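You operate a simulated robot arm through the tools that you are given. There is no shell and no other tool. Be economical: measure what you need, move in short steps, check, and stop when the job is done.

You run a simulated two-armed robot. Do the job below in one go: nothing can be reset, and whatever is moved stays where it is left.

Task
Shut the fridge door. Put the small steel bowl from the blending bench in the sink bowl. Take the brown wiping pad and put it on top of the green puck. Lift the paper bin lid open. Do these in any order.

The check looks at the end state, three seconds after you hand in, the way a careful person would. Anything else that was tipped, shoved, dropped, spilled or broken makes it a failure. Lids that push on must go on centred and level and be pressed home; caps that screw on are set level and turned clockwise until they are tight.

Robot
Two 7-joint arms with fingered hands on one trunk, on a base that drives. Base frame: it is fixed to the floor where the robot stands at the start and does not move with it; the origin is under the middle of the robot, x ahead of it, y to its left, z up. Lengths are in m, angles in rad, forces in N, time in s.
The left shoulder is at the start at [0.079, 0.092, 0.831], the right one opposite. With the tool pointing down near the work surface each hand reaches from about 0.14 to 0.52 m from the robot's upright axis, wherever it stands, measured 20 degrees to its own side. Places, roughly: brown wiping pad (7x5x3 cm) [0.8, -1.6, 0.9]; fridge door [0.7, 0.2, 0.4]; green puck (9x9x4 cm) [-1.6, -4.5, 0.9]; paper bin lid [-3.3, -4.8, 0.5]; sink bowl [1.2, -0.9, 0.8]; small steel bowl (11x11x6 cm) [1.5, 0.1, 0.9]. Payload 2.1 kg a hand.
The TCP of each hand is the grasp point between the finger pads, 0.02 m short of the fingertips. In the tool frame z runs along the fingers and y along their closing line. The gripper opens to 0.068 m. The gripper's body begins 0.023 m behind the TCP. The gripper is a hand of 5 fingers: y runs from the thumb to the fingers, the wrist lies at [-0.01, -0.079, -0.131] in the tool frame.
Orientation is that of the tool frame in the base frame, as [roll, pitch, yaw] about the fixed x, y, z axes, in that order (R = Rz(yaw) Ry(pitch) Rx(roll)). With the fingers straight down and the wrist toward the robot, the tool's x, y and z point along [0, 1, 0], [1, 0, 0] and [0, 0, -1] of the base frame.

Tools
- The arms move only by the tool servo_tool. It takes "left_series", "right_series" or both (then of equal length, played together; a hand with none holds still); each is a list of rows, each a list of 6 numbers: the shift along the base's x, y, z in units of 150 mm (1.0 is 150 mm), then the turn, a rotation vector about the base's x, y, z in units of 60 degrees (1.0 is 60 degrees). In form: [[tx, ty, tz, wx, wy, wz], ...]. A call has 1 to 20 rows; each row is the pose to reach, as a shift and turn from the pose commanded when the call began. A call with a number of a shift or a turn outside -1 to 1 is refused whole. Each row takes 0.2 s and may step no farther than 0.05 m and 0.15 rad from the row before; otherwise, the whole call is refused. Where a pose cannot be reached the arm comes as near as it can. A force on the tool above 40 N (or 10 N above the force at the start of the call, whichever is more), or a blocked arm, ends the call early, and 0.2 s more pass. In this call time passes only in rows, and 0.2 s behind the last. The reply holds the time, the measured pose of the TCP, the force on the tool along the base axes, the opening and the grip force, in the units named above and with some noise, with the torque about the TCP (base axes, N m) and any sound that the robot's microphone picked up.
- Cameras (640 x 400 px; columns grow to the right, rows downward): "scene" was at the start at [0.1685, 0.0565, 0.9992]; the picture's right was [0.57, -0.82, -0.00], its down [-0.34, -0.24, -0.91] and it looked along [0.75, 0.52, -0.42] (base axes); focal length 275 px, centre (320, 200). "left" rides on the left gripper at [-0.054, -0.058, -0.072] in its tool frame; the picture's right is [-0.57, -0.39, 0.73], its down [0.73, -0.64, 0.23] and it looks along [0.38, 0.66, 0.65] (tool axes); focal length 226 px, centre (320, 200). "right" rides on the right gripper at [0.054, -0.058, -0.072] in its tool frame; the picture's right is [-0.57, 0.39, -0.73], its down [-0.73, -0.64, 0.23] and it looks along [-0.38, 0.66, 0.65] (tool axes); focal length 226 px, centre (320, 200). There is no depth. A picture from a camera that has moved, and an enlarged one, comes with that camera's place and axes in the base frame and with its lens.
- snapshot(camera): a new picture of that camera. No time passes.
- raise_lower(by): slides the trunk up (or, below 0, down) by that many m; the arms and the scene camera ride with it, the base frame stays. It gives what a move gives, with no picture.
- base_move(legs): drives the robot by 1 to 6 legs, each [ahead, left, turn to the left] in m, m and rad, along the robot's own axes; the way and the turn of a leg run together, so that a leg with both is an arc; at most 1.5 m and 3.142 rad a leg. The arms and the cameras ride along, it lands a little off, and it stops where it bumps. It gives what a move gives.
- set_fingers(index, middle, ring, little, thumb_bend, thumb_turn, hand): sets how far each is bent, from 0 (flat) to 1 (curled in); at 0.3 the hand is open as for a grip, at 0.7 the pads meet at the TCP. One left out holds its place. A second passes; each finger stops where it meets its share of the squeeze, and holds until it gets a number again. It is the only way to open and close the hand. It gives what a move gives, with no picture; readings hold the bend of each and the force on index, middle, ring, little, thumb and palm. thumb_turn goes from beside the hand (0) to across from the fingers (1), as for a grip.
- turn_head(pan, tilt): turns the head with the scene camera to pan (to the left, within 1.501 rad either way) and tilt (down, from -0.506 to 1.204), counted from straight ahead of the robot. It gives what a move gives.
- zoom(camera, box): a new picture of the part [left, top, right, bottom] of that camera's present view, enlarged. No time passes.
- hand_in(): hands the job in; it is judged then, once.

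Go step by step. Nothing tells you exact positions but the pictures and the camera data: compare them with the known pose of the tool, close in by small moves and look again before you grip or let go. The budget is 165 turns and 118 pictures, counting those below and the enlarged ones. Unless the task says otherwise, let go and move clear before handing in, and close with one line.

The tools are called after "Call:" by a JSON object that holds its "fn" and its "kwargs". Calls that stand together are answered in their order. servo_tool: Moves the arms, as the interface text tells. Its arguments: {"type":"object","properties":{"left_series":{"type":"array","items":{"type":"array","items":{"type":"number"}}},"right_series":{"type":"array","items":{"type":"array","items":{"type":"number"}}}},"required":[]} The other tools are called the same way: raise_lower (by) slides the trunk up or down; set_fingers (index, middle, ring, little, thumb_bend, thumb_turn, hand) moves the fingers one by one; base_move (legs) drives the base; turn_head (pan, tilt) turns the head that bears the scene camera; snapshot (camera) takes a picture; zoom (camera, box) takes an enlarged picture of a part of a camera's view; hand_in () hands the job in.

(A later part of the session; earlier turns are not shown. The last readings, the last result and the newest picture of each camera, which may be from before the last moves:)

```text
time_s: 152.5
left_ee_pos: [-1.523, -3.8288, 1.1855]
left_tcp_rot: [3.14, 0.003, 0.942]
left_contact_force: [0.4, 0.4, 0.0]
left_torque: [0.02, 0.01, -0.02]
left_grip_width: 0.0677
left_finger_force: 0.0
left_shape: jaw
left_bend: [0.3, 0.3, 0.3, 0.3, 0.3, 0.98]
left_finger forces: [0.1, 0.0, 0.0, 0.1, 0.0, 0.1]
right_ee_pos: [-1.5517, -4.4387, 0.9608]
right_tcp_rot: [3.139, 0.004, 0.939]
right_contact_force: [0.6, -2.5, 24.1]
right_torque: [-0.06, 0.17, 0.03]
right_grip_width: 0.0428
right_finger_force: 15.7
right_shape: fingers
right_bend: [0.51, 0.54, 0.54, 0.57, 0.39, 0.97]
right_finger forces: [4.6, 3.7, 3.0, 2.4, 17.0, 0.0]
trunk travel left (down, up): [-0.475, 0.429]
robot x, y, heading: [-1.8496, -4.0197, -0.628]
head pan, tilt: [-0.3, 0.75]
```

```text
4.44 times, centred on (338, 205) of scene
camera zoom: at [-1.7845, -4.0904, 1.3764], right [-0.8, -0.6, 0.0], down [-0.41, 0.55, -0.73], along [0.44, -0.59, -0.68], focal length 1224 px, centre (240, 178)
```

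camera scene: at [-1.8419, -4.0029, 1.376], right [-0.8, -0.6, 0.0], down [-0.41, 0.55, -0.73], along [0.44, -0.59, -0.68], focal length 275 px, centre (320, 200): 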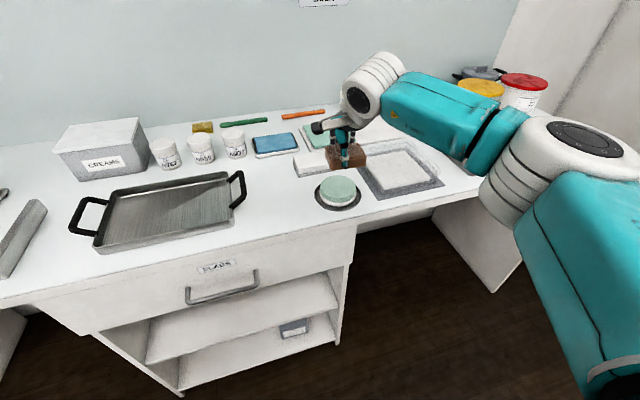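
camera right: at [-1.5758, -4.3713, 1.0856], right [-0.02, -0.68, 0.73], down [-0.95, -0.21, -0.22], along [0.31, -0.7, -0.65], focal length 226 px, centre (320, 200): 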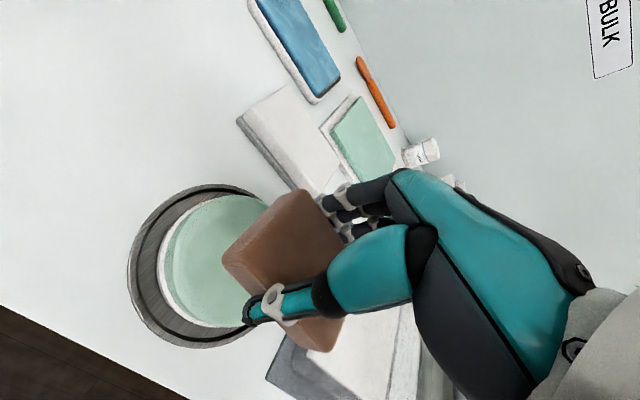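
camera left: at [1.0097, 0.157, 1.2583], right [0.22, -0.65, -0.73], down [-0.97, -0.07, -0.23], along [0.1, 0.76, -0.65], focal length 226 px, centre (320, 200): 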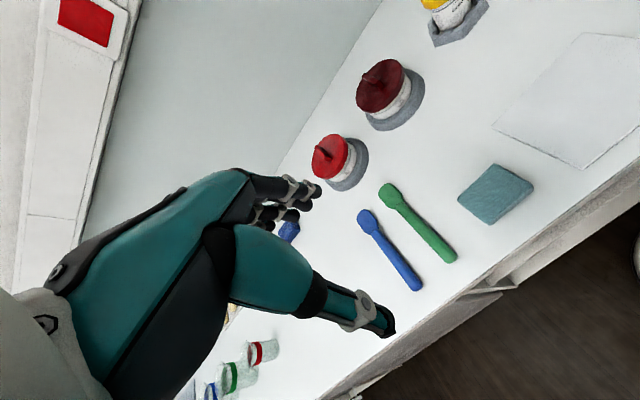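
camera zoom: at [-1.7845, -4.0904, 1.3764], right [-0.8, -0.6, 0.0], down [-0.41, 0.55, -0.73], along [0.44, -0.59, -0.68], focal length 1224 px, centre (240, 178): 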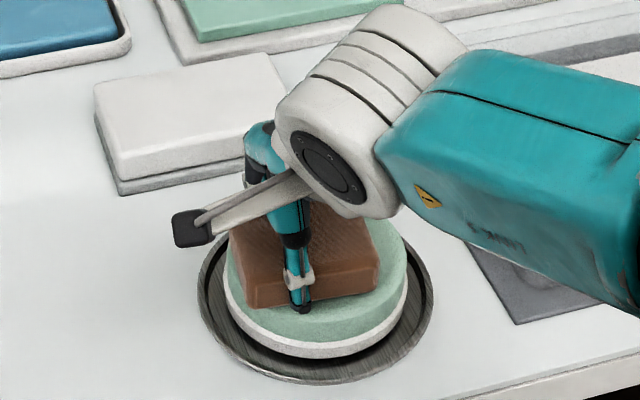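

It's in firm contact and near enough central. I'll ease off 1.5 mm and release.

Call:
{"fn": "servo_tool", "kwargs": {"right_series": [[0.035, -0.038, -0.032, 0, 0, 0], [0.035, -0.038, -0.032, 0, 0, 0]]}}

```text
time_s: 153.2
left_ee_pos: [-1.5233, -3.8285, 1.1872]
left_tcp_rot: [3.139, 0.002, 0.941]
left_contact_force: [0.0, -0.5, -0.2]
left_torque: [-0.04, -0.01, 0.02]
left_grip_width: 0.0678
left_finger_force: 0.1
left_shape: jaw
left_bend: [0.3, 0.3, 0.3, 0.3, 0.3, 0.98]
left_finger forces: [0.1, 0.0, 0.0, 0.1, 0.1, 0.1]
right_ee_pos: [-1.5472, -4.4434, 0.9564]
right_tcp_rot: [3.137, 0.003, 0.938]
right_contact_force: [-3.1, 3.9, 24.4]
right_torque: [0.17, 0.27, 0.0]
right_grip_width: 0.0464
right_finger_force: 15.9
right_shape: fingers
right_bend: [0.54, 0.55, 0.57, 0.59, 0.33, 0.96]
right_finger forces: [2.7, 6.9, 1.5, 1.0, 18.9, 0.0]
trunk travel left (down, up): [-0.475, 0.429]
robot x, y, heading: [-1.8485, -4.0167, -0.627]
head pan, tilt: [-0.3, 0.75]
stopped in row 2 (right hand): the force on the tool passed its limit at 40 N (the readings are from after the stop); the commanded pose is now the measured one
```

That row was relative to the new start, so it pressed further and stopped at the force limit. I'll back up a few millimetres and check.

Call:
{"fn": "servo_tool", "kwargs": {"right_series": [[-0.02, 0.02, 0.02, 0, 0, 0], [-0.03, 0.03, 0.045, 0, 0, 0]]}}

Call:
{"fn": "zoom", "kwargs": {"camera": "scene", "box": [290, 160, 386, 250]}}

```text
time_s: 153.8
left_ee_pos: [-1.5209, -3.8315, 1.1858]
left_tcp_rot: [-3.141, -0.002, 0.94]
left_contact_force: [0.0, 0.2, 0.5]
left_torque: [0.03, 0.0, -0.05]
left_grip_width: 0.0677
left_finger_force: 0.0
left_shape: jaw
left_bend: [0.3, 0.3, 0.3, 0.3, 0.3, 0.98]
left_finger forces: [0.1, 0.0, 0.0, 0.0, 0.0, 0.0]
right_ee_pos: [-1.551, -4.4403, 0.9608]
right_tcp_rot: [-3.141, 0.006, 0.94]
right_contact_force: [1.0, -2.1, 2.2]
right_torque: [0.05, 0.02, 0.01]
right_grip_width: 0.0447
right_finger_force: 12.3
right_shape: fingers
right_bend: [0.5, 0.54, 0.54, 0.56, 0.38, 0.97]
right_finger forces: [4.5, 3.7, 2.8, 1.9, 12.0, 0.0]
trunk travel left (down, up): [-0.475, 0.429]
robot x, y, heading: [-1.8524, -4.0152, -0.631]
head pan, tilt: [-0.3, 0.75]
```

```text
4.44 times, centred on (338, 205) of scene
camera zoom: at [-1.7834, -4.0917, 1.3757], right [-0.8, -0.6, 0.0], down [-0.41, 0.55, -0.73], along [0.44, -0.59, -0.68], focal length 1224 px, centre (240, 178)
```

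zoom: 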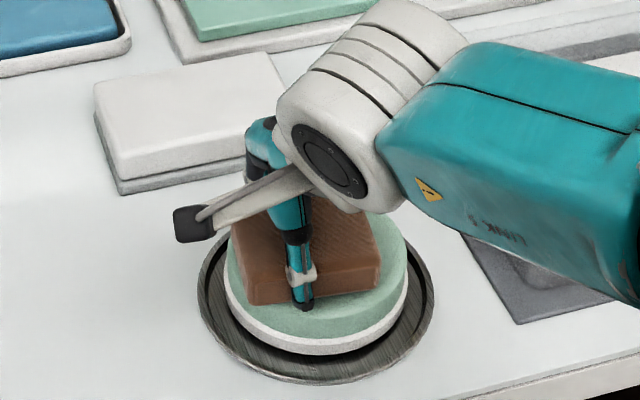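

The puck hasn't moved and the pad rests on it with light contact. Releasing now.

Call:
{"fn": "set_fingers", "kwargs": {"hand": "right", "index": 0.25, "middle": 0.25, "ring": 0.25, "little": 0.25, "thumb_bend": 0.22}}

Call:
{"fn": "servo_tool", "kwargs": {"right_series": [[0, 0, 0.15, 0, 0, 0], [0, 0, 0.4, 0, 0, 0], [0, 0, 0.7, 0, 0, 0], [0, 0, 0.95, 0, 0, 0]]}}

Call:
{"fn": "zoom", "kwargs": {"camera": "scene", "box": [270, 130, 406, 250]}}

```text
time_s: 154.8
left_ee_pos: [-1.5222, -3.8318, 1.1861]
left_tcp_rot: [-3.141, 0.0, 0.94]
left_contact_force: [-0.1, 0.3, -0.1]
left_torque: [0.04, -0.01, -0.04]
left_grip_width: 0.0679
left_finger_force: 0.0
left_shape: jaw
left_bend: [0.3, 0.3, 0.3, 0.3, 0.3, 0.98]
left_finger forces: [0.0, 0.0, 0.1, 0.1, 0.1, 0.1]
right_ee_pos: [-1.5514, -4.4401, 0.9621]
right_tcp_rot: [3.14, 0.005, 0.938]
right_contact_force: [-0.6, 0.3, 0.1]
right_torque: [-0.03, -0.02, 0.0]
right_grip_width: 0.0714
right_finger_force: 0.1
right_shape: fingers
right_bend: [0.25, 0.25, 0.25, 0.25, 0.22, 0.97]
right_finger forces: [0.0, 0.0, 0.0, 0.0, 0.0, 0.0]
trunk travel left (down, up): [-0.475, 0.429]
robot x, y, heading: [-1.85, -4.0158, -0.635]
head pan, tilt: [-0.3, 0.75]
```

```text
time_s: 155.8
left_ee_pos: [-1.5208, -3.8309, 1.1872]
left_tcp_rot: [3.141, -0.001, 0.94]
left_contact_force: [-0.8, -0.3, -0.1]
left_torque: [-0.03, 0.03, 0.01]
left_grip_width: 0.0678
left_finger_force: 0.1
left_shape: jaw
left_bend: [0.3, 0.3, 0.3, 0.3, 0.3, 0.98]
left_finger forces: [0.0, 0.0, 0.1, 0.1, 0.0, 0.1]
right_ee_pos: [-1.5526, -4.4421, 1.1045]
right_tcp_rot: [-3.14, 0.003, 0.939]
right_contact_force: [-0.8, 0.2, 0.3]
right_torque: [0.01, -0.02, 0.02]
right_grip_width: 0.0714
right_finger_force: 0.1
right_shape: fingers
right_bend: [0.25, 0.25, 0.25, 0.25, 0.22, 0.97]
right_finger forces: [0.0, 0.1, 0.1, 0.0, 0.1, 0.0]
trunk travel left (down, up): [-0.475, 0.429]
robot x, y, heading: [-1.8491, -4.0125, -0.635]
head pan, tilt: [-0.3, 0.75]
```

```text
3.33 times, centred on (338, 190) of scene
camera zoom: at [-1.7834, -4.0917, 1.3759], right [-0.8, -0.6, 0.0], down [-0.41, 0.55, -0.73], along [0.44, -0.59, -0.68], focal length 918 px, centre (260, 233)
```

zoom: 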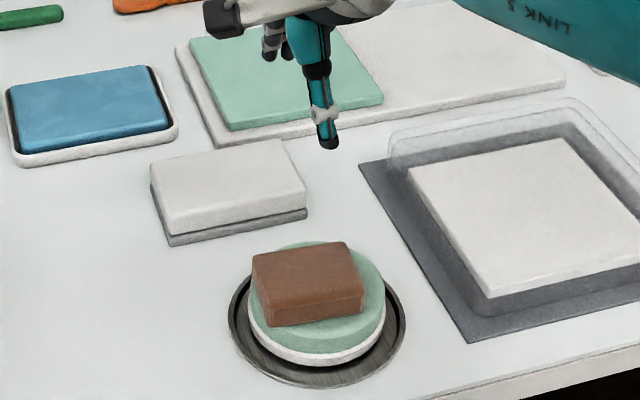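

The pad sits flat on the green puck. Now the paper bin: I'll raise the hands a bit, back off, turn right toward the bins and look.

Call:
{"fn": "base_move", "kwargs": {"legs": [[-0.45, 0, 0], [0, 0, -1.571]]}}

Call:
{"fn": "turn_head", "kwargs": {"pan": -0.15, "tilt": 0.45}}

Call:
{"fn": "snapshot", "kwargs": {"camera": "scene"}}

```text
time_s: 162.4
left_ee_pos: [-2.0413, -4.0925, 1.1863]
left_tcp_rot: [3.142, 0.0, -0.671]
left_contact_force: [-0.1, 0.4, 0.1]
left_torque: [0.01, 0.0, -0.04]
left_grip_width: 0.0677
left_finger_force: 0.1
left_shape: jaw
left_bend: [0.3, 0.3, 0.3, 0.3, 0.3, 0.98]
left_finger forces: [0.0, 0.0, 0.0, 0.0, 0.0, 0.0]
right_ee_pos: [-2.6498, -4.0359, 1.1047]
right_tcp_rot: [-3.141, 0.003, -0.669]
right_contact_force: [1.0, 0.7, 0.2]
right_torque: [-0.02, 0.0, 0.01]
right_grip_width: 0.0715
right_finger_force: 0.0
right_shape: fingers
right_bend: [0.25, 0.25, 0.25, 0.25, 0.22, 0.97]
right_finger forces: [0.0, 0.0, 0.0, 0.1, 0.1, 0.0]
trunk travel left (down, up): [-0.475, 0.429]
robot x, y, heading: [-2.2134, -3.7585, -2.24]
head pan, tilt: [-0.3, 0.75]
```

```text
time_s: 163.2
left_ee_pos: [-2.0406, -4.092, 1.1866]
left_tcp_rot: [-3.141, 0.001, -0.669]
left_contact_force: [-0.1, 0.1, 0.1]
left_torque: [0.0, 0.04, 0.01]
left_grip_width: 0.0677
left_finger_force: 0.0
left_shape: jaw
left_bend: [0.3, 0.3, 0.3, 0.3, 0.3, 0.98]
left_finger forces: [0.1, 0.0, 0.0, 0.0, 0.0, 0.0]
right_ee_pos: [-2.6497, -4.0379, 1.1042]
right_tcp_rot: [3.141, 0.003, -0.671]
right_contact_force: [1.0, 0.4, 0.2]
right_torque: [0.0, -0.02, 0.01]
right_grip_width: 0.0716
right_finger_force: 0.1
right_shape: fingers
right_bend: [0.25, 0.25, 0.25, 0.25, 0.22, 0.97]
right_finger forces: [0.0, 0.1, 0.1, 0.1, 0.0, 0.0]
trunk travel left (down, up): [-0.475, 0.429]
robot x, y, heading: [-2.2173, -3.7554, -2.237]
head pan, tilt: [-0.15, 0.45]
```

```text
20 pictures are left
camera scene: at [-2.2928, -3.8315, 1.4023], right [-0.68, 0.73, 0.0], down [0.32, 0.3, -0.9], along [-0.66, -0.61, -0.44], focal length 275 px, centre (320, 200)
```

scene: 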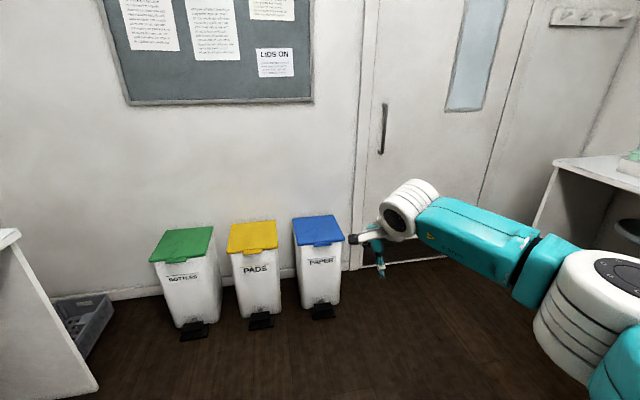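

The bins are labelled BOTTLES, PADS and PAPER; the paper bin has the blue lid. I'll zoom in on its lid and front lip.

Call:
{"fn": "zoom", "kwargs": {"camera": "scene", "box": [280, 200, 360, 325]}}

```text
3.20 times, centred on (320, 262) of scene
camera zoom: at [-2.2928, -3.8315, 1.4023], right [-0.68, 0.73, 0.0], down [0.32, 0.3, -0.9], along [-0.66, -0.61, -0.44], focal length 881 px, centre (320, 0)
```

zoom: 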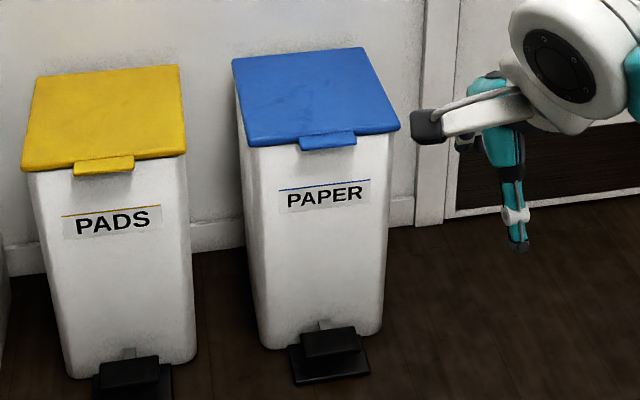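

The lid has a protruding front tab that I place near (-3.22, -4.67, 0.515). My plan is to point the right fingers forward as a flat paddle, hook them under the tab and swing the lid up. I'll drive nearer, lower the trunk and pitch the hand.

Call:
{"fn": "base_move", "kwargs": {"legs": [[0, 0, 0.023], [0.55, -0.1, 0]]}}

Call:
{"fn": "raise_lower", "kwargs": {"by": -0.4}}

Call:
{"fn": "servo_tool", "kwargs": {"right_series": [[0.02, 0.03, 0, 0.107, -0.08, 0], [0.04, 0.06, 0, 0.213, -0.16, 0], [0.06, 0.09, 0, 0.32, -0.24, 0], [0.1, 0.12, 0, 0.427, -0.32, 0], [0.12, 0.15, 0, 0.533, -0.4, 0], [0.14, 0.18, 0, 0.64, -0.48, 0], [0.16, 0.21, 0, 0.74, -0.555, 0]]}}

```text
time_s: 166.8
left_ee_pos: [-2.4553, -4.4782, 1.1856]
left_tcp_rot: [-3.141, -0.001, -0.647]
left_contact_force: [-0.7, 0.4, 0.7]
left_torque: [0.02, 0.02, 0.02]
left_grip_width: 0.0679
left_finger_force: 0.0
left_shape: jaw
left_bend: [0.3, 0.3, 0.3, 0.3, 0.3, 0.98]
left_finger forces: [0.0, 0.0, 0.0, 0.0, 0.0, 0.0]
right_ee_pos: [-3.0647, -4.4352, 1.104]
right_tcp_rot: [-3.14, 0.004, -0.651]
right_contact_force: [-0.1, 1.4, 0.1]
right_torque: [0.01, 0.03, 0.02]
right_grip_width: 0.0714
right_finger_force: 0.1
right_shape: fingers
right_bend: [0.25, 0.25, 0.25, 0.25, 0.22, 0.97]
right_finger forces: [0.1, 0.1, 0.0, 0.1, 0.0, 0.0]
trunk travel left (down, up): [-0.475, 0.429]
robot x, y, heading: [-2.6323, -4.1439, -2.217]
head pan, tilt: [-0.15, 0.45]
```

```text
time_s: 170.6
left_ee_pos: [-2.4533, -4.476, 0.786]
left_tcp_rot: [-3.141, -0.001, -0.647]
left_contact_force: [-0.2, -0.7, 1.0]
left_torque: [0.01, -0.01, -0.02]
left_grip_width: 0.0677
left_finger_force: 0.0
left_shape: jaw
left_bend: [0.3, 0.3, 0.3, 0.3, 0.3, 0.98]
left_finger forces: [0.0, 0.2, 0.0, 0.1, 0.1, 0.0]
right_ee_pos: [-3.0647, -4.4343, 0.7057]
right_tcp_rot: [3.141, 0.002, -0.649]
right_contact_force: [1.2, -0.3, 0.6]
right_torque: [0.0, 0.01, -0.03]
right_grip_width: 0.0715
right_finger_force: 0.0
right_shape: fingers
right_bend: [0.25, 0.25, 0.25, 0.25, 0.22, 0.97]
right_finger forces: [0.0, 0.0, 0.0, 0.0, 0.0, 0.0]
trunk travel left (down, up): [-0.075, 0.829]
robot x, y, heading: [-2.6327, -4.144, -2.208]
head pan, tilt: [-0.15, 0.45]
```

```text
time_s: 172.2
left_ee_pos: [-2.4545, -4.4771, 0.7861]
left_tcp_rot: [3.141, 0.0, -0.644]
left_contact_force: [-0.2, -0.8, 1.0]
left_torque: [0.01, -0.02, 0.02]
left_grip_width: 0.0677
left_finger_force: 0.1
left_shape: jaw
left_bend: [0.3, 0.3, 0.3, 0.3, 0.3, 0.98]
left_finger forces: [0.0, 0.0, 0.1, 0.1, 0.1, 0.0]
right_ee_pos: [-3.0216, -4.3903, 0.7072]
right_tcp_rot: [-2.187, 0.003, -0.643]
right_contact_force: [-0.2, -0.3, -0.2]
right_torque: [-0.01, -0.02, -0.02]
right_grip_width: 0.0715
right_finger_force: 0.1
right_shape: fingers
right_bend: [0.25, 0.25, 0.25, 0.25, 0.22, 0.97]
right_finger forces: [0.1, 0.0, 0.1, 0.0, 0.0, 0.0]
right hand out of reach, approached as far as the arm can: row 7
trunk travel left (down, up): [-0.075, 0.829]
robot x, y, heading: [-2.6327, -4.1442, -2.216]
head pan, tilt: [-0.15, 0.45]
```

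That pitched the hand the wrong way (fingers toward me). I'll reverse it and continue so the fingers point forward.

Call:
{"fn": "servo_tool", "kwargs": {"right_series": [[-0.02, -0.03, 0, -0.107, 0.08, 0], [-0.04, -0.06, 0, -0.213, 0.16, 0], [-0.06, -0.09, 0, -0.32, 0.24, 0], [-0.08, -0.1, 0, -0.427, 0.32, 0], [-0.08, -0.1, 0, -0.533, 0.4, 0], [-0.08, -0.1, 0, -0.64, 0.48, 0], [-0.08, -0.1, 0, -0.74, 0.555, 0]]}}

Call:
{"fn": "servo_tool", "kwargs": {"right_series": [[0, 0, 0, -0.107, 0.08, 0], [0, 0, 0, -0.213, 0.16, 0], [0, 0, 0, -0.32, 0.24, 0], [0, 0, 0, -0.427, 0.32, 0], [0, 0, 0, -0.533, 0.4, 0], [0, 0, 0, -0.64, 0.48, 0], [0, 0, 0, -0.74, 0.555, 0]]}}

Call:
{"fn": "turn_head", "kwargs": {"pan": -0.2, "tilt": 0.7}}

Call:
{"fn": "snapshot", "kwargs": {"camera": "scene"}}

```text
time_s: 173.8
left_ee_pos: [-2.455, -4.4769, 0.7857]
left_tcp_rot: [3.14, -0.001, -0.646]
left_contact_force: [1.0, -1.6, 0.1]
left_torque: [0.0, 0.0, 0.0]
left_grip_width: 0.068
left_finger_force: 0.1
left_shape: jaw
left_bend: [0.3, 0.3, 0.3, 0.3, 0.3, 0.98]
left_finger forces: [0.1, 0.1, 0.0, 0.0, 0.1, 0.0]
right_ee_pos: [-3.0325, -4.4058, 0.7089]
right_tcp_rot: [3.141, 0.002, -0.65]
right_contact_force: [-0.9, 0.3, -0.3]
right_torque: [0.02, 0.01, 0.0]
right_grip_width: 0.0715
right_finger_force: 0.0
right_shape: fingers
right_bend: [0.25, 0.25, 0.25, 0.25, 0.22, 0.97]
right_finger forces: [0.0, 0.0, 0.1, 0.0, 0.0, 0.0]
trunk travel left (down, up): [-0.075, 0.829]
robot x, y, heading: [-2.634, -4.144, -2.216]
head pan, tilt: [-0.15, 0.45]
```

```text
time_s: 175.4
left_ee_pos: [-2.4529, -4.4761, 0.7866]
left_tcp_rot: [3.141, 0.0, -0.645]
left_contact_force: [1.0, 0.7, -0.7]
left_torque: [0.0, -0.02, 0.0]
left_grip_width: 0.0675
left_finger_force: 0.1
left_shape: jaw
left_bend: [0.3, 0.3, 0.3, 0.3, 0.3, 0.98]
left_finger forces: [0.0, 0.0, 0.0, 0.0, 0.0, 0.0]
right_ee_pos: [-3.0327, -4.4057, 0.7063]
right_tcp_rot: [2.654, -0.001, -0.648]
right_contact_force: [0.2, -0.5, -0.1]
right_torque: [0.04, -0.02, 0.0]
right_grip_width: 0.0717
right_finger_force: 0.0
right_shape: fingers
right_bend: [0.25, 0.25, 0.25, 0.25, 0.22, 0.97]
right_finger forces: [0.0, 0.0, 0.1, 0.1, 0.0, 0.0]
right hand out of reach, approached as far as the arm can: row 4, 5, 6, 7
trunk travel left (down, up): [-0.075, 0.829]
robot x, y, heading: [-2.6359, -4.1446, -2.221]
head pan, tilt: [-0.15, 0.45]
```

```text
time_s: 176.2
left_ee_pos: [-2.4535, -4.4769, 0.7861]
left_tcp_rot: [-3.14, 0.0, -0.646]
left_contact_force: [0.0, -0.1, -0.2]
left_torque: [0.01, 0.0, -0.01]
left_grip_width: 0.0679
left_finger_force: 0.0
left_shape: jaw
left_bend: [0.3, 0.3, 0.3, 0.3, 0.3, 0.98]
left_finger forces: [0.1, 0.1, 0.0, 0.0, 0.0, 0.0]
right_ee_pos: [-3.0327, -4.4044, 0.7065]
right_tcp_rot: [2.653, 0.0, -0.649]
right_contact_force: [-0.2, 0.8, 0.8]
right_torque: [0.01, 0.02, -0.01]
right_grip_width: 0.0716
right_finger_force: 0.1
right_shape: fingers
right_bend: [0.25, 0.25, 0.25, 0.25, 0.22, 0.97]
right_finger forces: [0.0, 0.1, 0.0, 0.1, 0.0, 0.0]
trunk travel left (down, up): [-0.075, 0.829]
robot x, y, heading: [-2.6323, -4.146, -2.218]
head pan, tilt: [-0.201, 0.7]
```

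```text
18 pictures are left
camera scene: at [-2.7519, -4.2702, 0.975], right [-0.66, 0.75, 0.0], down [0.48, 0.43, -0.77], along [-0.57, -0.51, -0.64], focal length 275 px, centre (320, 200)
```

scene: 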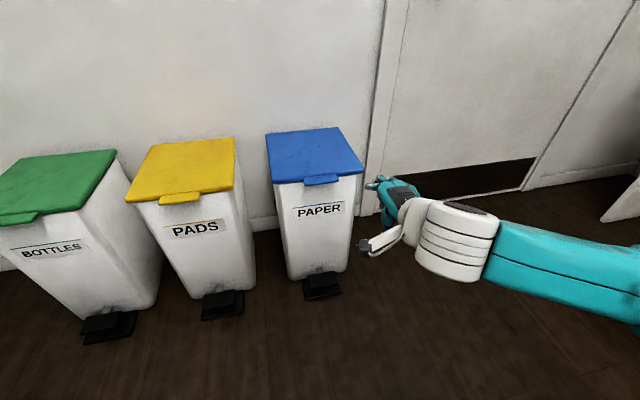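

Forward pitch is limited to about 28°. A better option is to straighten the wrist so the fingers point left, index on top, flat against the bin front, and lift the tab with the index edge. I'll undo the pitch and roll the hand that way.

Call:
{"fn": "servo_tool", "kwargs": {"right_series": [[0, 0, 0, 0.1, -0.075, 0], [0, 0, 0, 0.2, -0.15, 0], [0, 0, 0, 0.3, -0.225, 0], [0, 0, 0, 0.372, -0.279, 0]]}}

Call:
{"fn": "servo_tool", "kwargs": {"right_series": [[0.04, -0.03, 0, -0.08, -0.107, 0], [0.08, -0.06, 0, -0.16, -0.213, 0], [0.12, -0.09, 0, -0.24, -0.32, 0], [0.16, -0.12, 0, -0.32, -0.427, 0], [0.16, -0.12, 0, -0.4, -0.533, 0], [0.16, -0.12, 0, -0.48, -0.64, 0], [0.16, -0.12, 0, -0.56, -0.746, 0]]}}

Call:
{"fn": "servo_tool", "kwargs": {"right_series": [[0, 0, 0, -0.08, -0.107, 0], [0, 0, 0, -0.16, -0.213, 0], [0, 0, 0, -0.24, -0.32, 0], [0, 0, 0, -0.3, -0.4, 0]]}}

Call:
{"fn": "set_fingers", "kwargs": {"hand": "right", "index": 0.1, "middle": 0.1, "ring": 0.1, "little": 0.1, "thumb_bend": 0.2, "thumb_turn": 1.0}}

Call:
{"fn": "snapshot", "kwargs": {"camera": "scene"}}

```text
time_s: 177.2
left_ee_pos: [-2.4544, -4.477, 0.7854]
left_tcp_rot: [-3.141, 0.001, -0.646]
left_contact_force: [0.6, -0.2, -0.2]
left_torque: [-0.01, 0.0, -0.02]
left_grip_width: 0.0679
left_finger_force: 0.1
left_shape: jaw
left_bend: [0.3, 0.3, 0.3, 0.3, 0.3, 0.98]
left_finger forces: [0.1, 0.1, 0.0, 0.0, 0.0, 0.1]
right_ee_pos: [-3.0328, -4.4047, 0.707]
right_tcp_rot: [-3.141, 0.004, -0.65]
right_contact_force: [0.9, -0.8, -1.0]
right_torque: [-0.01, -0.01, 0.01]
right_grip_width: 0.0717
right_finger_force: 0.0
right_shape: fingers
right_bend: [0.25, 0.25, 0.25, 0.25, 0.22, 0.97]
right_finger forces: [0.0, 0.0, 0.0, 0.1, 0.0, 0.0]
trunk travel left (down, up): [-0.075, 0.829]
robot x, y, heading: [-2.6335, -4.1433, -2.222]
head pan, tilt: [-0.201, 0.7]
```

```text
time_s: 178.8
left_ee_pos: [-2.4542, -4.4769, 0.7862]
left_tcp_rot: [3.141, 0.001, -0.647]
left_contact_force: [0.8, -0.5, -0.3]
left_torque: [0.0, -0.02, 0.02]
left_grip_width: 0.0679
left_finger_force: 0.1
left_shape: jaw
left_bend: [0.3, 0.3, 0.3, 0.3, 0.3, 0.98]
left_finger forces: [0.0, 0.0, 0.1, 0.0, 0.0, 0.1]
right_ee_pos: [-3.0103, -4.4234, 0.7065]
right_tcp_rot: [-3.136, -0.976, -0.654]
right_contact_force: [-0.1, -0.1, 0.2]
right_torque: [0.04, 0.0, 0.02]
right_grip_width: 0.0717
right_finger_force: 0.0
right_shape: fingers
right_bend: [0.25, 0.25, 0.25, 0.25, 0.22, 0.97]
right_finger forces: [0.1, 0.1, 0.0, 0.1, 0.0, 0.0]
trunk travel left (down, up): [-0.075, 0.829]
robot x, y, heading: [-2.6341, -4.1439, -2.216]
head pan, tilt: [-0.201, 0.7]
```

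```text
time_s: 179.8
left_ee_pos: [-2.4535, -4.4774, 0.7854]
left_tcp_rot: [3.141, -0.001, -0.645]
left_contact_force: [-0.3, -0.5, 0.5]
left_torque: [-0.02, -0.01, -0.01]
left_grip_width: 0.0677
left_finger_force: 0.0
left_shape: jaw
left_bend: [0.3, 0.3, 0.3, 0.3, 0.3, 0.98]
left_finger forces: [0.1, 0.1, 0.0, 0.0, 0.0, 0.0]
right_ee_pos: [-3.0095, -4.4227, 0.7082]
right_tcp_rot: [-3.076, -1.5, -0.711]
right_contact_force: [-0.4, 0.0, 0.6]
right_torque: [-0.02, 0.0, 0.01]
right_grip_width: 0.0717
right_finger_force: 0.0
right_shape: fingers
right_bend: [0.25, 0.25, 0.25, 0.25, 0.22, 0.97]
right_finger forces: [0.1, 0.0, 0.0, 0.0, 0.0, 0.0]
trunk travel left (down, up): [-0.075, 0.829]
robot x, y, heading: [-2.6313, -4.1393, -2.214]
head pan, tilt: [-0.201, 0.7]
```

```text
time_s: 180.8
left_ee_pos: [-2.4536, -4.4771, 0.7861]
left_tcp_rot: [-3.141, -0.002, -0.646]
left_contact_force: [0.5, 0.1, 0.3]
left_torque: [-0.01, -0.02, -0.03]
left_grip_width: 0.0677
left_finger_force: 0.1
left_shape: jaw
left_bend: [0.3, 0.3, 0.3, 0.3, 0.3, 0.98]
left_finger forces: [0.0, 0.0, 0.0, 0.0, 0.1, 0.1]
right_ee_pos: [-3.0091, -4.4231, 0.708]
right_tcp_rot: [-3.076, -1.498, -0.712]
right_contact_force: [-0.6, 0.0, 0.1]
right_torque: [0.0, -0.03, 0.01]
right_grip_width: 0.086
right_finger_force: 0.1
right_shape: fingers
right_bend: [0.1, 0.1, 0.1, 0.1, 0.2, 0.97]
right_finger forces: [0.1, 0.1, 0.1, 0.1, 0.0, 0.0]
trunk travel left (down, up): [-0.075, 0.829]
robot x, y, heading: [-2.6322, -4.141, -2.219]
head pan, tilt: [-0.201, 0.7]
```

```text
17 pictures are left
camera scene: at [-2.7519, -4.2702, 0.9749], right [-0.66, 0.75, 0.0], down [0.48, 0.43, -0.76], along [-0.57, -0.51, -0.64], focal length 275 px, centre (320, 200)
```

scene: 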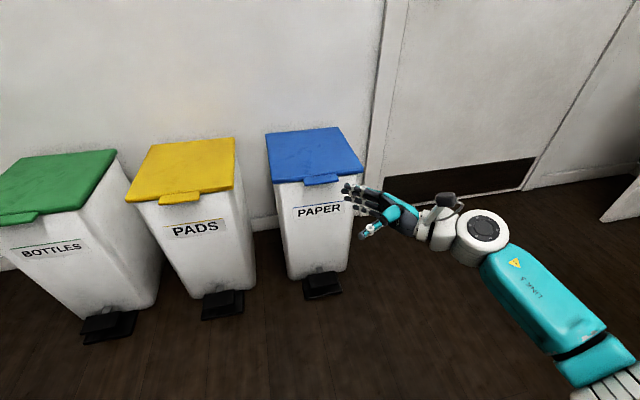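

The hand now points left with the index on top, and I place the tab at about z 0.52, r 0.23. I'll lower the hand in front of the bin so the index passes below the tab.

Call:
{"fn": "servo_tool", "kwargs": {"right_series": [[0, 0, -0.25, 0, 0, 0], [0, 0, -0.5, 0, 0, 0], [0, 0, -0.75, 0, 0, 0], [0, 0, -0.98, 0, 0, 0]]}}

Call:
{"fn": "servo_tool", "kwargs": {"right_series": [[0, 0, -0.25, 0, 0, 0], [0, 0, -0.5, 0, 0, 0], [0, 0, -0.67, 0, 0, 0]]}}

Call:
{"fn": "snapshot", "kwargs": {"camera": "scene"}}

```text
time_s: 181.8
left_ee_pos: [-2.454, -4.4762, 0.7861]
left_tcp_rot: [-3.141, 0.0, -0.646]
left_contact_force: [-0.5, 0.0, -0.2]
left_torque: [-0.02, -0.03, -0.01]
left_grip_width: 0.0676
left_finger_force: 0.1
left_shape: jaw
left_bend: [0.3, 0.3, 0.3, 0.3, 0.3, 0.98]
left_finger forces: [0.1, 0.0, 0.0, 0.0, 0.0, 0.1]
right_ee_pos: [-3.0091, -4.4221, 0.6443]
right_tcp_rot: [-3.028, -1.497, -0.758]
right_contact_force: [-0.1, -0.7, -1.4]
right_torque: [0.03, 0.0, 0.02]
right_grip_width: 0.086
right_finger_force: 0.1
right_shape: fingers
right_bend: [0.1, 0.1, 0.1, 0.1, 0.2, 0.97]
right_finger forces: [0.0, 0.1, 0.0, 0.0, 0.1, 0.0]
right hand out of reach, approached as far as the arm can: row 2, 3, 4
trunk travel left (down, up): [-0.075, 0.829]
robot x, y, heading: [-2.6364, -4.1467, -2.218]
head pan, tilt: [-0.201, 0.7]
```

```text
time_s: 182.6
left_ee_pos: [-2.4538, -4.4771, 0.7853]
left_tcp_rot: [-3.141, 0.0, -0.646]
left_contact_force: [0.4, -0.4, 0.5]
left_torque: [-0.02, 0.0, 0.01]
left_grip_width: 0.0677
left_finger_force: 0.0
left_shape: jaw
left_bend: [0.3, 0.3, 0.3, 0.3, 0.3, 0.98]
left_finger forces: [0.0, 0.1, 0.1, 0.0, 0.0, 0.0]
right_ee_pos: [-3.0096, -4.4224, 0.6452]
right_tcp_rot: [-3.057, -1.498, -0.732]
right_contact_force: [-0.7, 1.0, 0.0]
right_torque: [-0.03, -0.01, 0.02]
right_grip_width: 0.0858
right_finger_force: 0.0
right_shape: fingers
right_bend: [0.1, 0.1, 0.1, 0.1, 0.2, 0.97]
right_finger forces: [0.1, 0.0, 0.0, 0.0, 0.1, 0.0]
right hand out of reach, approached as far as the arm can: row 1, 2, 3
trunk travel left (down, up): [-0.075, 0.829]
robot x, y, heading: [-2.6346, -4.1434, -2.216]
head pan, tilt: [-0.201, 0.7]
```

```text
16 pictures are left
camera scene: at [-2.7519, -4.2702, 0.9749], right [-0.66, 0.75, 0.0], down [0.48, 0.43, -0.76], along [-0.57, -0.51, -0.64], focal length 275 px, centre (320, 200)
```

scene: 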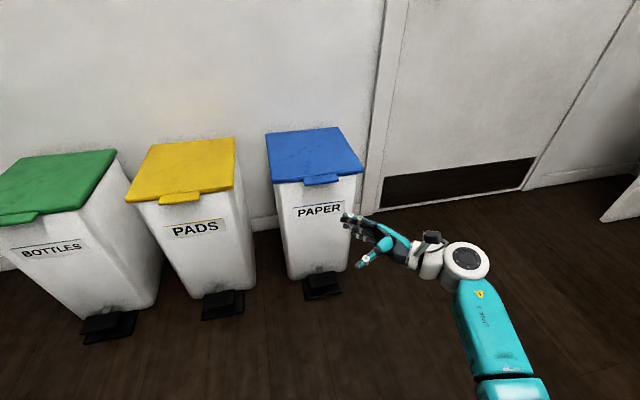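

The arm is at its reach limit here. I'll drop the trunk the rest of the way and pull the hand about 9 cm closer, which frees downward reach; the base will make up the distance.

Call:
{"fn": "raise_lower", "kwargs": {"by": -0.073}}

Call:
{"fn": "servo_tool", "kwargs": {"right_series": [[0.12, 0.16, -0.1, 0, 0, 0], [0.24, 0.32, -0.2, 0, 0, 0], [0.36, 0.48, -0.3, 0, 0, 0], [0.4, 0.53, -0.5, 0, 0, 0], [0.4, 0.53, -0.75, 0, 0, 0]]}}

Call:
{"fn": "snapshot", "kwargs": {"camera": "scene"}}

```text
time_s: 183.7
left_ee_pos: [-2.454, -4.4783, 0.7132]
left_tcp_rot: [-3.139, 0.001, -0.646]
left_contact_force: [0.2, 1.2, -0.1]
left_torque: [-0.01, -0.01, 0.0]
left_grip_width: 0.0676
left_finger_force: 0.1
left_shape: jaw
left_bend: [0.3, 0.3, 0.3, 0.3, 0.3, 0.98]
left_finger forces: [0.1, 0.0, 0.1, 0.0, 0.1, 0.0]
right_ee_pos: [-3.0115, -4.4238, 0.5701]
right_tcp_rot: [-3.048, -1.498, -0.74]
right_contact_force: [0.3, -0.6, -0.7]
right_torque: [-0.02, 0.0, 0.0]
right_grip_width: 0.0862
right_finger_force: 0.1
right_shape: fingers
right_bend: [0.1, 0.1, 0.1, 0.1, 0.2, 0.97]
right_finger forces: [0.0, 0.0, 0.1, 0.0, 0.0, 0.0]
trunk travel left (down, up): [-0.002, 0.902]
robot x, y, heading: [-2.6333, -4.1431, -2.219]
head pan, tilt: [-0.201, 0.7]
```

```text
time_s: 184.9
left_ee_pos: [-2.4536, -4.4771, 0.713]
left_tcp_rot: [-3.141, -0.002, -0.646]
left_contact_force: [0.3, -0.2, 0.0]
left_torque: [0.01, 0.0, 0.0]
left_grip_width: 0.0678
left_finger_force: 0.0
left_shape: jaw
left_bend: [0.3, 0.3, 0.3, 0.3, 0.3, 0.98]
left_finger forces: [0.1, 0.0, 0.0, 0.0, 0.0, 0.0]
right_ee_pos: [-2.9421, -4.3579, 0.5287]
right_tcp_rot: [-2.509, -1.473, -1.275]
right_contact_force: [0.3, 0.0, 0.9]
right_torque: [-0.02, -0.01, -0.01]
right_grip_width: 0.0861
right_finger_force: 0.1
right_shape: fingers
right_bend: [0.1, 0.1, 0.1, 0.1, 0.2, 0.97]
right_finger forces: [0.0, 0.0, 0.0, 0.0, 0.0, 0.0]
right hand out of reach, approached as far as the arm can: row 2, 3, 4, 5
trunk travel left (down, up): [-0.002, 0.902]
robot x, y, heading: [-2.6335, -4.1436, -2.215]
head pan, tilt: [-0.201, 0.7]
```

```text
15 pictures are left
camera scene: at [-2.7647, -4.2872, 0.8993], right [-0.66, 0.75, 0.0], down [0.48, 0.43, -0.76], along [-0.57, -0.51, -0.64], focal length 275 px, centre (320, 200)
```

scene: 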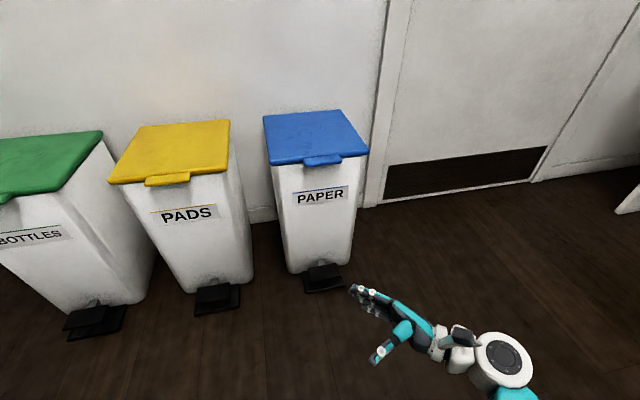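

I'm close but still about 7 cm high. I'll let the fingers slope 35° down to the left, which lifts the wrist and lets the fingertips get lower.

Call:
{"fn": "servo_tool", "kwargs": {"right_series": [[0, 0, -0.05, 0.07, 0.093, 0], [0, 0, -0.1, 0.14, 0.187, 0], [0, 0, -0.2, 0.21, 0.28, 0], [0, 0, -0.35, 0.28, 0.373, 0], [0, 0, -0.52, 0.345, 0.46, 0]]}}

Call:
{"fn": "zoom", "kwargs": {"camera": "scene", "box": [240, 90, 560, 400]}}

```text
time_s: 186.1
left_ee_pos: [-2.4525, -4.4761, 0.7127]
left_tcp_rot: [3.14, -0.001, -0.646]
left_contact_force: [1.2, -0.2, -0.2]
left_torque: [-0.01, 0.0, -0.02]
left_grip_width: 0.0679
left_finger_force: 0.1
left_shape: jaw
left_bend: [0.3, 0.3, 0.3, 0.3, 0.3, 0.98]
left_finger forces: [0.1, 0.0, 0.0, 0.0, 0.0, 0.0]
right_ee_pos: [-2.9393, -4.3571, 0.4513]
right_tcp_rot: [-3.066, -0.886, -0.738]
right_contact_force: [-0.3, 0.2, 0.4]
right_torque: [0.01, -0.02, -0.02]
right_grip_width: 0.086
right_finger_force: 0.2
right_shape: fingers
right_bend: [0.1, 0.1, 0.1, 0.1, 0.2, 0.97]
right_finger forces: [0.0, 0.0, 0.0, 0.1, 0.0, 0.0]
trunk travel left (down, up): [-0.002, 0.902]
robot x, y, heading: [-2.6299, -4.1468, -2.223]
head pan, tilt: [-0.201, 0.7]
```

```text
1.29 times, centred on (400, 245) of scene
camera zoom: at [-2.7647, -4.2872, 0.8993], right [-0.66, 0.75, 0.0], down [0.48, 0.43, -0.76], along [-0.57, -0.51, -0.64], focal length 355 px, centre (217, 142)
```

zoom: 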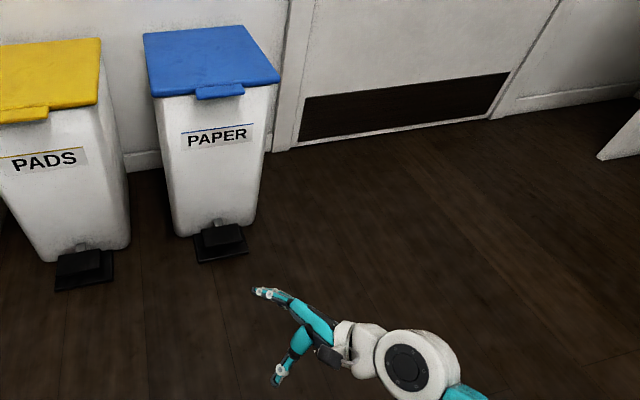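

The pose is reached. I'll lower another 1.5 cm, then drive so the fingers come just in front of the bin, under the right part of the tab.

Call:
{"fn": "servo_tool", "kwargs": {"right_series": [[0, 0, -0.1, 0, 0, 0]]}}

Call:
{"fn": "base_move", "kwargs": {"legs": [[0.1, -0.065, 0], [0.2, 0, 0]]}}

Call:
{"fn": "turn_head", "kwargs": {"pan": -0.25, "tilt": 0.8}}

Call:
{"fn": "snapshot", "kwargs": {"camera": "scene"}}

```text
time_s: 186.5
left_ee_pos: [-2.4538, -4.4773, 0.7143]
left_tcp_rot: [-3.14, -0.001, -0.644]
left_contact_force: [0.3, 0.3, -0.3]
left_torque: [-0.03, 0.0, 0.01]
left_grip_width: 0.0675
left_finger_force: 0.1
left_shape: jaw
left_bend: [0.3, 0.3, 0.3, 0.3, 0.3, 0.98]
left_finger forces: [0.1, 0.0, 0.0, 0.0, 0.1, 0.1]
right_ee_pos: [-2.9403, -4.3574, 0.4366]
right_tcp_rot: [-3.069, -0.886, -0.736]
right_contact_force: [-0.3, 0.0, 0.0]
right_torque: [0.02, 0.01, -0.01]
right_grip_width: 0.0859
right_finger_force: 0.1
right_shape: fingers
right_bend: [0.1, 0.1, 0.1, 0.1, 0.2, 0.97]
right_finger forces: [0.0, 0.1, 0.0, 0.0, 0.0, 0.1]
trunk travel left (down, up): [-0.002, 0.902]
robot x, y, heading: [-2.6368, -4.1432, -2.216]
head pan, tilt: [-0.201, 0.7]
```

```text
time_s: 189.0
left_ee_pos: [-2.6908, -4.6801, 0.713]
left_tcp_rot: [-3.14, 0.001, -0.652]
left_contact_force: [0.9, -0.1, 0.2]
left_torque: [-0.04, 0.01, 0.01]
left_grip_width: 0.0679
left_finger_force: 0.2
left_shape: jaw
left_bend: [0.3, 0.3, 0.3, 0.3, 0.3, 0.98]
left_finger forces: [0.0, 0.1, 0.1, 0.0, 0.1, 0.0]
right_ee_pos: [-3.1772, -4.557, 0.4365]
right_tcp_rot: [-3.068, -0.888, -0.741]
right_contact_force: [0.6, 0.0, 0.0]
right_torque: [0.0, 0.02, 0.02]
right_grip_width: 0.0861
right_finger_force: 0.1
right_shape: fingers
right_bend: [0.1, 0.1, 0.1, 0.1, 0.2, 0.97]
right_finger forces: [0.0, 0.0, 0.1, 0.0, 0.1, 0.0]
trunk travel left (down, up): [-0.002, 0.902]
robot x, y, heading: [-2.866, -4.3463, -2.225]
head pan, tilt: [-0.201, 0.7]
```

```text
time_s: 189.6
left_ee_pos: [-2.6905, -4.6803, 0.7123]
left_tcp_rot: [3.142, 0.0, -0.652]
left_contact_force: [-0.2, 0.0, -0.8]
left_torque: [0.04, -0.02, 0.0]
left_grip_width: 0.0678
left_finger_force: 0.2
left_shape: jaw
left_bend: [0.3, 0.3, 0.3, 0.3, 0.3, 0.98]
left_finger forces: [0.1, 0.0, 0.0, 0.0, 0.0, 0.0]
right_ee_pos: [-3.1767, -4.5583, 0.4372]
right_tcp_rot: [-3.068, -0.889, -0.741]
right_contact_force: [0.4, 0.4, 0.5]
right_torque: [0.03, 0.02, 0.0]
right_grip_width: 0.0861
right_finger_force: 0.1
right_shape: fingers
right_bend: [0.1, 0.1, 0.1, 0.1, 0.2, 0.97]
right_finger forces: [0.0, 0.1, 0.1, 0.0, 0.0, 0.0]
trunk travel left (down, up): [-0.002, 0.902]
robot x, y, heading: [-2.8682, -4.3464, -2.223]
head pan, tilt: [-0.25, 0.799]
```

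```text
13 pictures are left
camera scene: at [-3.0, -4.4834, 0.8911], right [-0.62, 0.78, 0.0], down [0.56, 0.45, -0.7], along [-0.55, -0.43, -0.72], focal length 275 px, centre (320, 200)
```

scene: 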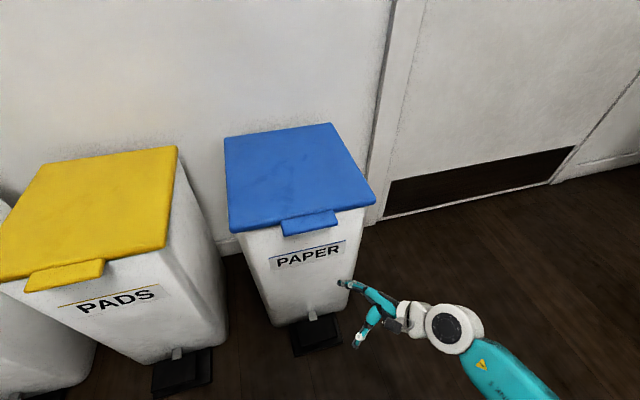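

The fingers are lined up and low. I'll shift 2.5 cm left and 2 cm lower, then move ahead so the fingers slide under the tab against the bin front.

Call:
{"fn": "servo_tool", "kwargs": {"right_series": [[0.07, -0.05, -0.07, 0, 0, 0], [0.133, -0.1, -0.133, 0, 0, 0]]}}

Call:
{"fn": "base_move", "kwargs": {"legs": [[0.075, 0, 0]]}}

Call:
{"fn": "zoom", "kwargs": {"camera": "scene", "box": [200, 100, 440, 360]}}

```text
time_s: 190.2
left_ee_pos: [-2.6913, -4.681, 0.7121]
left_tcp_rot: [3.141, 0.001, -0.652]
left_contact_force: [1.1, 0.0, 0.7]
left_torque: [-0.01, -0.02, 0.0]
left_grip_width: 0.0678
left_finger_force: 0.0
left_shape: jaw
left_bend: [0.3, 0.3, 0.3, 0.3, 0.3, 0.98]
left_finger forces: [0.0, 0.1, 0.1, 0.1, 0.0, 0.1]
right_ee_pos: [-3.1574, -4.574, 0.4164]
right_tcp_rot: [-3.067, -0.888, -0.741]
right_contact_force: [0.3, 0.5, -0.1]
right_torque: [0.0, 0.01, -0.02]
right_grip_width: 0.0861
right_finger_force: 0.1
right_shape: fingers
right_bend: [0.1, 0.1, 0.1, 0.1, 0.2, 0.97]
right_finger forces: [0.0, 0.0, 0.0, 0.0, 0.0, 0.0]
trunk travel left (down, up): [-0.002, 0.902]
robot x, y, heading: [-2.8698, -4.3484, -2.217]
head pan, tilt: [-0.25, 0.799]
```

```text
time_s: 191.3
left_ee_pos: [-2.7339, -4.7379, 0.7122]
left_tcp_rot: [-3.141, -0.001, -0.651]
left_contact_force: [-0.5, 0.2, -0.5]
left_torque: [0.01, 0.02, -0.01]
left_grip_width: 0.0676
left_finger_force: 0.1
left_shape: jaw
left_bend: [0.3, 0.3, 0.3, 0.3, 0.3, 0.98]
left_finger forces: [0.0, 0.0, 0.1, 0.0, 0.0, 0.0]
right_ee_pos: [-3.2012, -4.632, 0.417]
right_tcp_rot: [-3.068, -0.888, -0.739]
right_contact_force: [-0.3, -0.8, 0.1]
right_torque: [0.02, 0.01, 0.04]
right_grip_width: 0.0864
right_finger_force: 0.0
right_shape: fingers
right_bend: [0.1, 0.1, 0.1, 0.1, 0.2, 0.97]
right_finger forces: [0.0, 0.1, 0.1, 0.1, 0.1, 0.1]
trunk travel left (down, up): [-0.002, 0.902]
robot x, y, heading: [-2.9096, -4.4082, -2.223]
head pan, tilt: [-0.25, 0.799]
```

```text
1.54 times, centred on (320, 230) of scene
camera zoom: at [-3.0443, -4.5418, 0.8911], right [-0.62, 0.78, 0.0], down [0.56, 0.45, -0.7], along [-0.55, -0.43, -0.72], focal length 424 px, centre (320, 154)
```

zoom: 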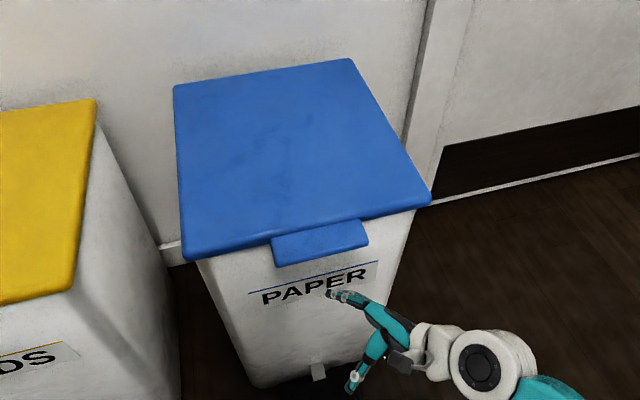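

The index is just in front of and below the tab. I'll ease 1.7 cm ahead, then lift, following the arc.

Call:
{"fn": "servo_tool", "kwargs": {"right_series": [[-0.035, -0.047, 0, 0, 0, 0], [-0.068, -0.09, 0, 0, 0, 0], [-0.068, -0.09, 0.15, 0, 0, 0], [-0.068, -0.09, 0.35, 0, 0, 0], [-0.075, -0.1, 0.55, 0, 0, 0], [-0.09, -0.12, 0.75, 0, 0, 0], [-0.11, -0.15, 0.95, 0, 0, 0]]}}

Call:
{"fn": "zoom", "kwargs": {"camera": "scene", "box": [200, 60, 440, 320]}}

```text
time_s: 192.9
left_ee_pos: [-2.7352, -4.7379, 0.7131]
left_tcp_rot: [-3.141, 0.001, -0.65]
left_contact_force: [0.3, 0.8, -0.4]
left_torque: [0.04, 0.01, 0.03]
left_grip_width: 0.0675
left_finger_force: 0.1
left_shape: jaw
left_bend: [0.3, 0.3, 0.3, 0.3, 0.3, 0.98]
left_finger forces: [0.1, 0.0, 0.0, 0.0, 0.0, 0.1]
right_ee_pos: [-3.217, -4.654, 0.5625]
right_tcp_rot: [-3.066, -0.889, -0.743]
right_contact_force: [0.3, -0.3, -0.5]
right_torque: [0.06, -0.01, 0.0]
right_grip_width: 0.0857
right_finger_force: 0.5
right_shape: fingers
right_bend: [0.1, 0.1, 0.1, 0.1, 0.2, 0.97]
right_finger forces: [0.9, 0.1, 0.0, 0.0, 0.0, 0.1]
trunk travel left (down, up): [-0.002, 0.902]
robot x, y, heading: [-2.9136, -4.4027, -2.22]
head pan, tilt: [-0.25, 0.799]
```

```text
1.54 times, centred on (320, 190) of scene
camera zoom: at [-3.0443, -4.5418, 0.891], right [-0.62, 0.78, 0.0], down [0.56, 0.45, -0.7], along [-0.55, -0.43, -0.72], focal length 424 px, centre (320, 215)
```

zoom: 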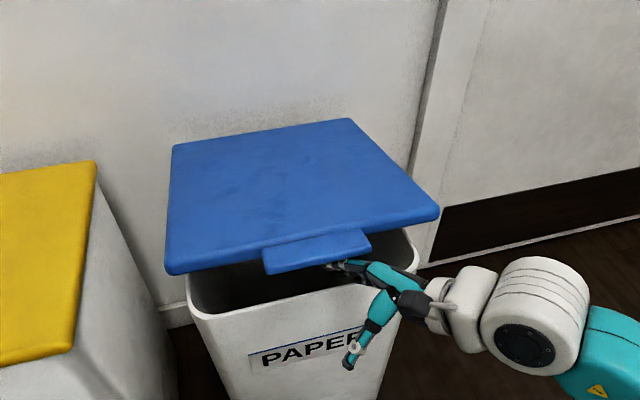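

The lid is lifting. I'll continue up and forward along its arc.

Call:
{"fn": "servo_tool", "kwargs": {"right_series": [[-0.02, -0.03, 0.18, 0, 0, 0], [-0.05, -0.07, 0.36, 0, 0, 0], [-0.09, -0.12, 0.54, 0, 0, 0], [-0.14, -0.19, 0.7, 0, 0, 0], [-0.2, -0.27, 0.85, 0, 0, 0]]}}

Call:
{"fn": "zoom", "kwargs": {"camera": "scene", "box": [160, 0, 480, 320]}}

```text
time_s: 194.1
left_ee_pos: [-2.7356, -4.7392, 0.713]
left_tcp_rot: [3.141, 0.001, -0.652]
left_contact_force: [0.8, -0.5, -0.1]
left_torque: [0.01, 0.0, -0.02]
left_grip_width: 0.0677
left_finger_force: 0.1
left_shape: jaw
left_bend: [0.3, 0.3, 0.3, 0.3, 0.3, 0.98]
left_finger forces: [0.0, 0.0, 0.0, 0.1, 0.0, 0.0]
right_ee_pos: [-3.2472, -4.6947, 0.6852]
right_tcp_rot: [-3.066, -0.888, -0.74]
right_contact_force: [0.2, 0.1, -1.0]
right_torque: [0.02, -0.02, -0.02]
right_grip_width: 0.0859
right_finger_force: 0.4
right_shape: fingers
right_bend: [0.1, 0.1, 0.1, 0.1, 0.2, 0.97]
right_finger forces: [0.6, 0.0, 0.0, 0.0, 0.0, 0.0]
trunk travel left (down, up): [-0.002, 0.902]
robot x, y, heading: [-2.9123, -4.4024, -2.224]
head pan, tilt: [-0.25, 0.799]
```

```text
1.25 times, centred on (320, 160) of scene
camera zoom: at [-3.0443, -4.5418, 0.891], right [-0.62, 0.78, 0.0], down [0.56, 0.45, -0.7], along [-0.55, -0.43, -0.72], focal length 344 px, centre (320, 250)
```

zoom: 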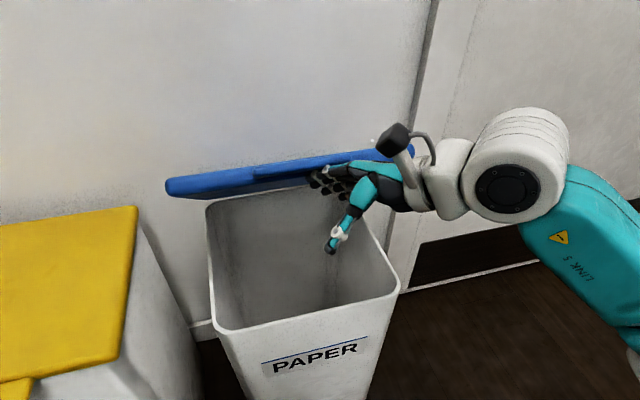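

The lid is over 45° open. I'll keep pushing forward and slightly up to take it past vertical.

Call:
{"fn": "servo_tool", "kwargs": {"right_series": [[-0.08, -0.107, 0.15, 0, 0, 0], [-0.16, -0.213, 0.28, 0, 0, 0], [-0.24, -0.32, 0.36, 0, 0, 0], [-0.32, -0.427, 0.42, 0, 0, 0]]}}

Call:
{"fn": "base_move", "kwargs": {"legs": [[0.04, 0, 0]]}}

Call:
{"fn": "turn_head", "kwargs": {"pan": -0.25, "tilt": 0.5}}

Call:
{"fn": "snapshot", "kwargs": {"camera": "scene"}}

```text
time_s: 195.1
left_ee_pos: [-2.7347, -4.738, 0.7142]
left_tcp_rot: [3.141, 0.0, -0.652]
left_contact_force: [0.7, 0.1, 0.2]
left_torque: [-0.02, -0.04, -0.02]
left_grip_width: 0.0678
left_finger_force: 0.0
left_shape: jaw
left_bend: [0.3, 0.3, 0.3, 0.3, 0.3, 0.98]
left_finger forces: [0.0, 0.0, 0.1, 0.0, 0.0, 0.0]
right_ee_pos: [-3.2954, -4.7593, 0.7518]
right_tcp_rot: [-3.071, -0.886, -0.738]
right_contact_force: [1.7, 4.4, 5.5]
right_torque: [-0.34, 0.18, -0.09]
right_grip_width: 0.087
right_finger_force: 3.8
right_shape: fingers
right_bend: [0.1, 0.1, 0.1, 0.1, 0.2, 0.97]
right_finger forces: [7.6, 0.1, 0.0, 0.0, 0.0, 0.0]
trunk travel left (down, up): [-0.002, 0.902]
robot x, y, heading: [-2.9104, -4.4046, -2.222]
head pan, tilt: [-0.25, 0.799]
```

```text
time_s: 195.9
left_ee_pos: [-2.7577, -4.7696, 0.7123]
left_tcp_rot: [-3.141, -0.001, -0.649]
left_contact_force: [0.0, -0.8, 0.2]
left_torque: [0.01, -0.02, 0.02]
left_grip_width: 0.0674
left_finger_force: 0.0
left_shape: jaw
left_bend: [0.3, 0.3, 0.3, 0.3, 0.3, 0.98]
left_finger forces: [0.0, 0.1, 0.0, 0.1, 0.0, 0.0]
right_ee_pos: [-3.3199, -4.7905, 0.7503]
right_tcp_rot: [-3.072, -0.888, -0.739]
right_contact_force: [0.2, 6.8, 11.6]
right_torque: [-0.86, 0.36, -0.2]
right_grip_width: 0.0959
right_finger_force: 6.2
right_shape: fingers
right_bend: [0.01, 0.1, 0.1, 0.1, 0.2, 0.97]
right_finger forces: [13.3, 0.0, 0.0, 0.0, 0.0, 0.0]
trunk travel left (down, up): [-0.002, 0.902]
robot x, y, heading: [-2.9379, -4.4368, -2.224]
head pan, tilt: [-0.25, 0.799]
```

```text
time_s: 196.7
left_ee_pos: [-2.7586, -4.769, 0.7137]
left_tcp_rot: [3.141, 0.0, -0.65]
left_contact_force: [-0.1, -0.3, 0.0]
left_torque: [0.02, -0.02, 0.01]
left_grip_width: 0.0677
left_finger_force: 0.1
left_shape: jaw
left_bend: [0.3, 0.3, 0.3, 0.3, 0.3, 0.98]
left_finger forces: [0.1, 0.0, 0.0, 0.0, 0.0, 0.0]
right_ee_pos: [-3.32, -4.7908, 0.7515]
right_tcp_rot: [-3.072, -0.888, -0.739]
right_contact_force: [0.9, 6.8, 12.5]
right_torque: [-0.91, 0.38, -0.16]
right_grip_width: 0.0946
right_finger_force: 7.4
right_shape: fingers
right_bend: [0.02, 0.1, 0.1, 0.1, 0.2, 0.97]
right_finger forces: [14.9, 0.0, 0.0, 0.1, 0.1, 0.0]
trunk travel left (down, up): [-0.002, 0.902]
robot x, y, heading: [-2.9347, -4.4419, -2.22]
head pan, tilt: [-0.25, 0.499]
```

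```text
9 pictures are left
camera scene: at [-3.0759, -4.5788, 0.9173], right [-0.62, 0.78, 0.0], down [0.38, 0.3, -0.88], along [-0.69, -0.55, -0.48], focal length 275 px, centre (320, 200)
```

scene: 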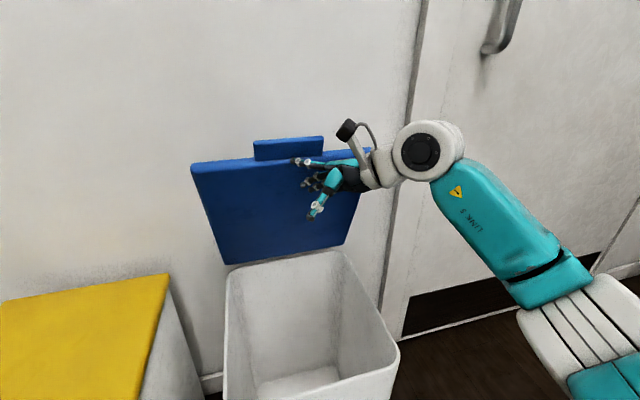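

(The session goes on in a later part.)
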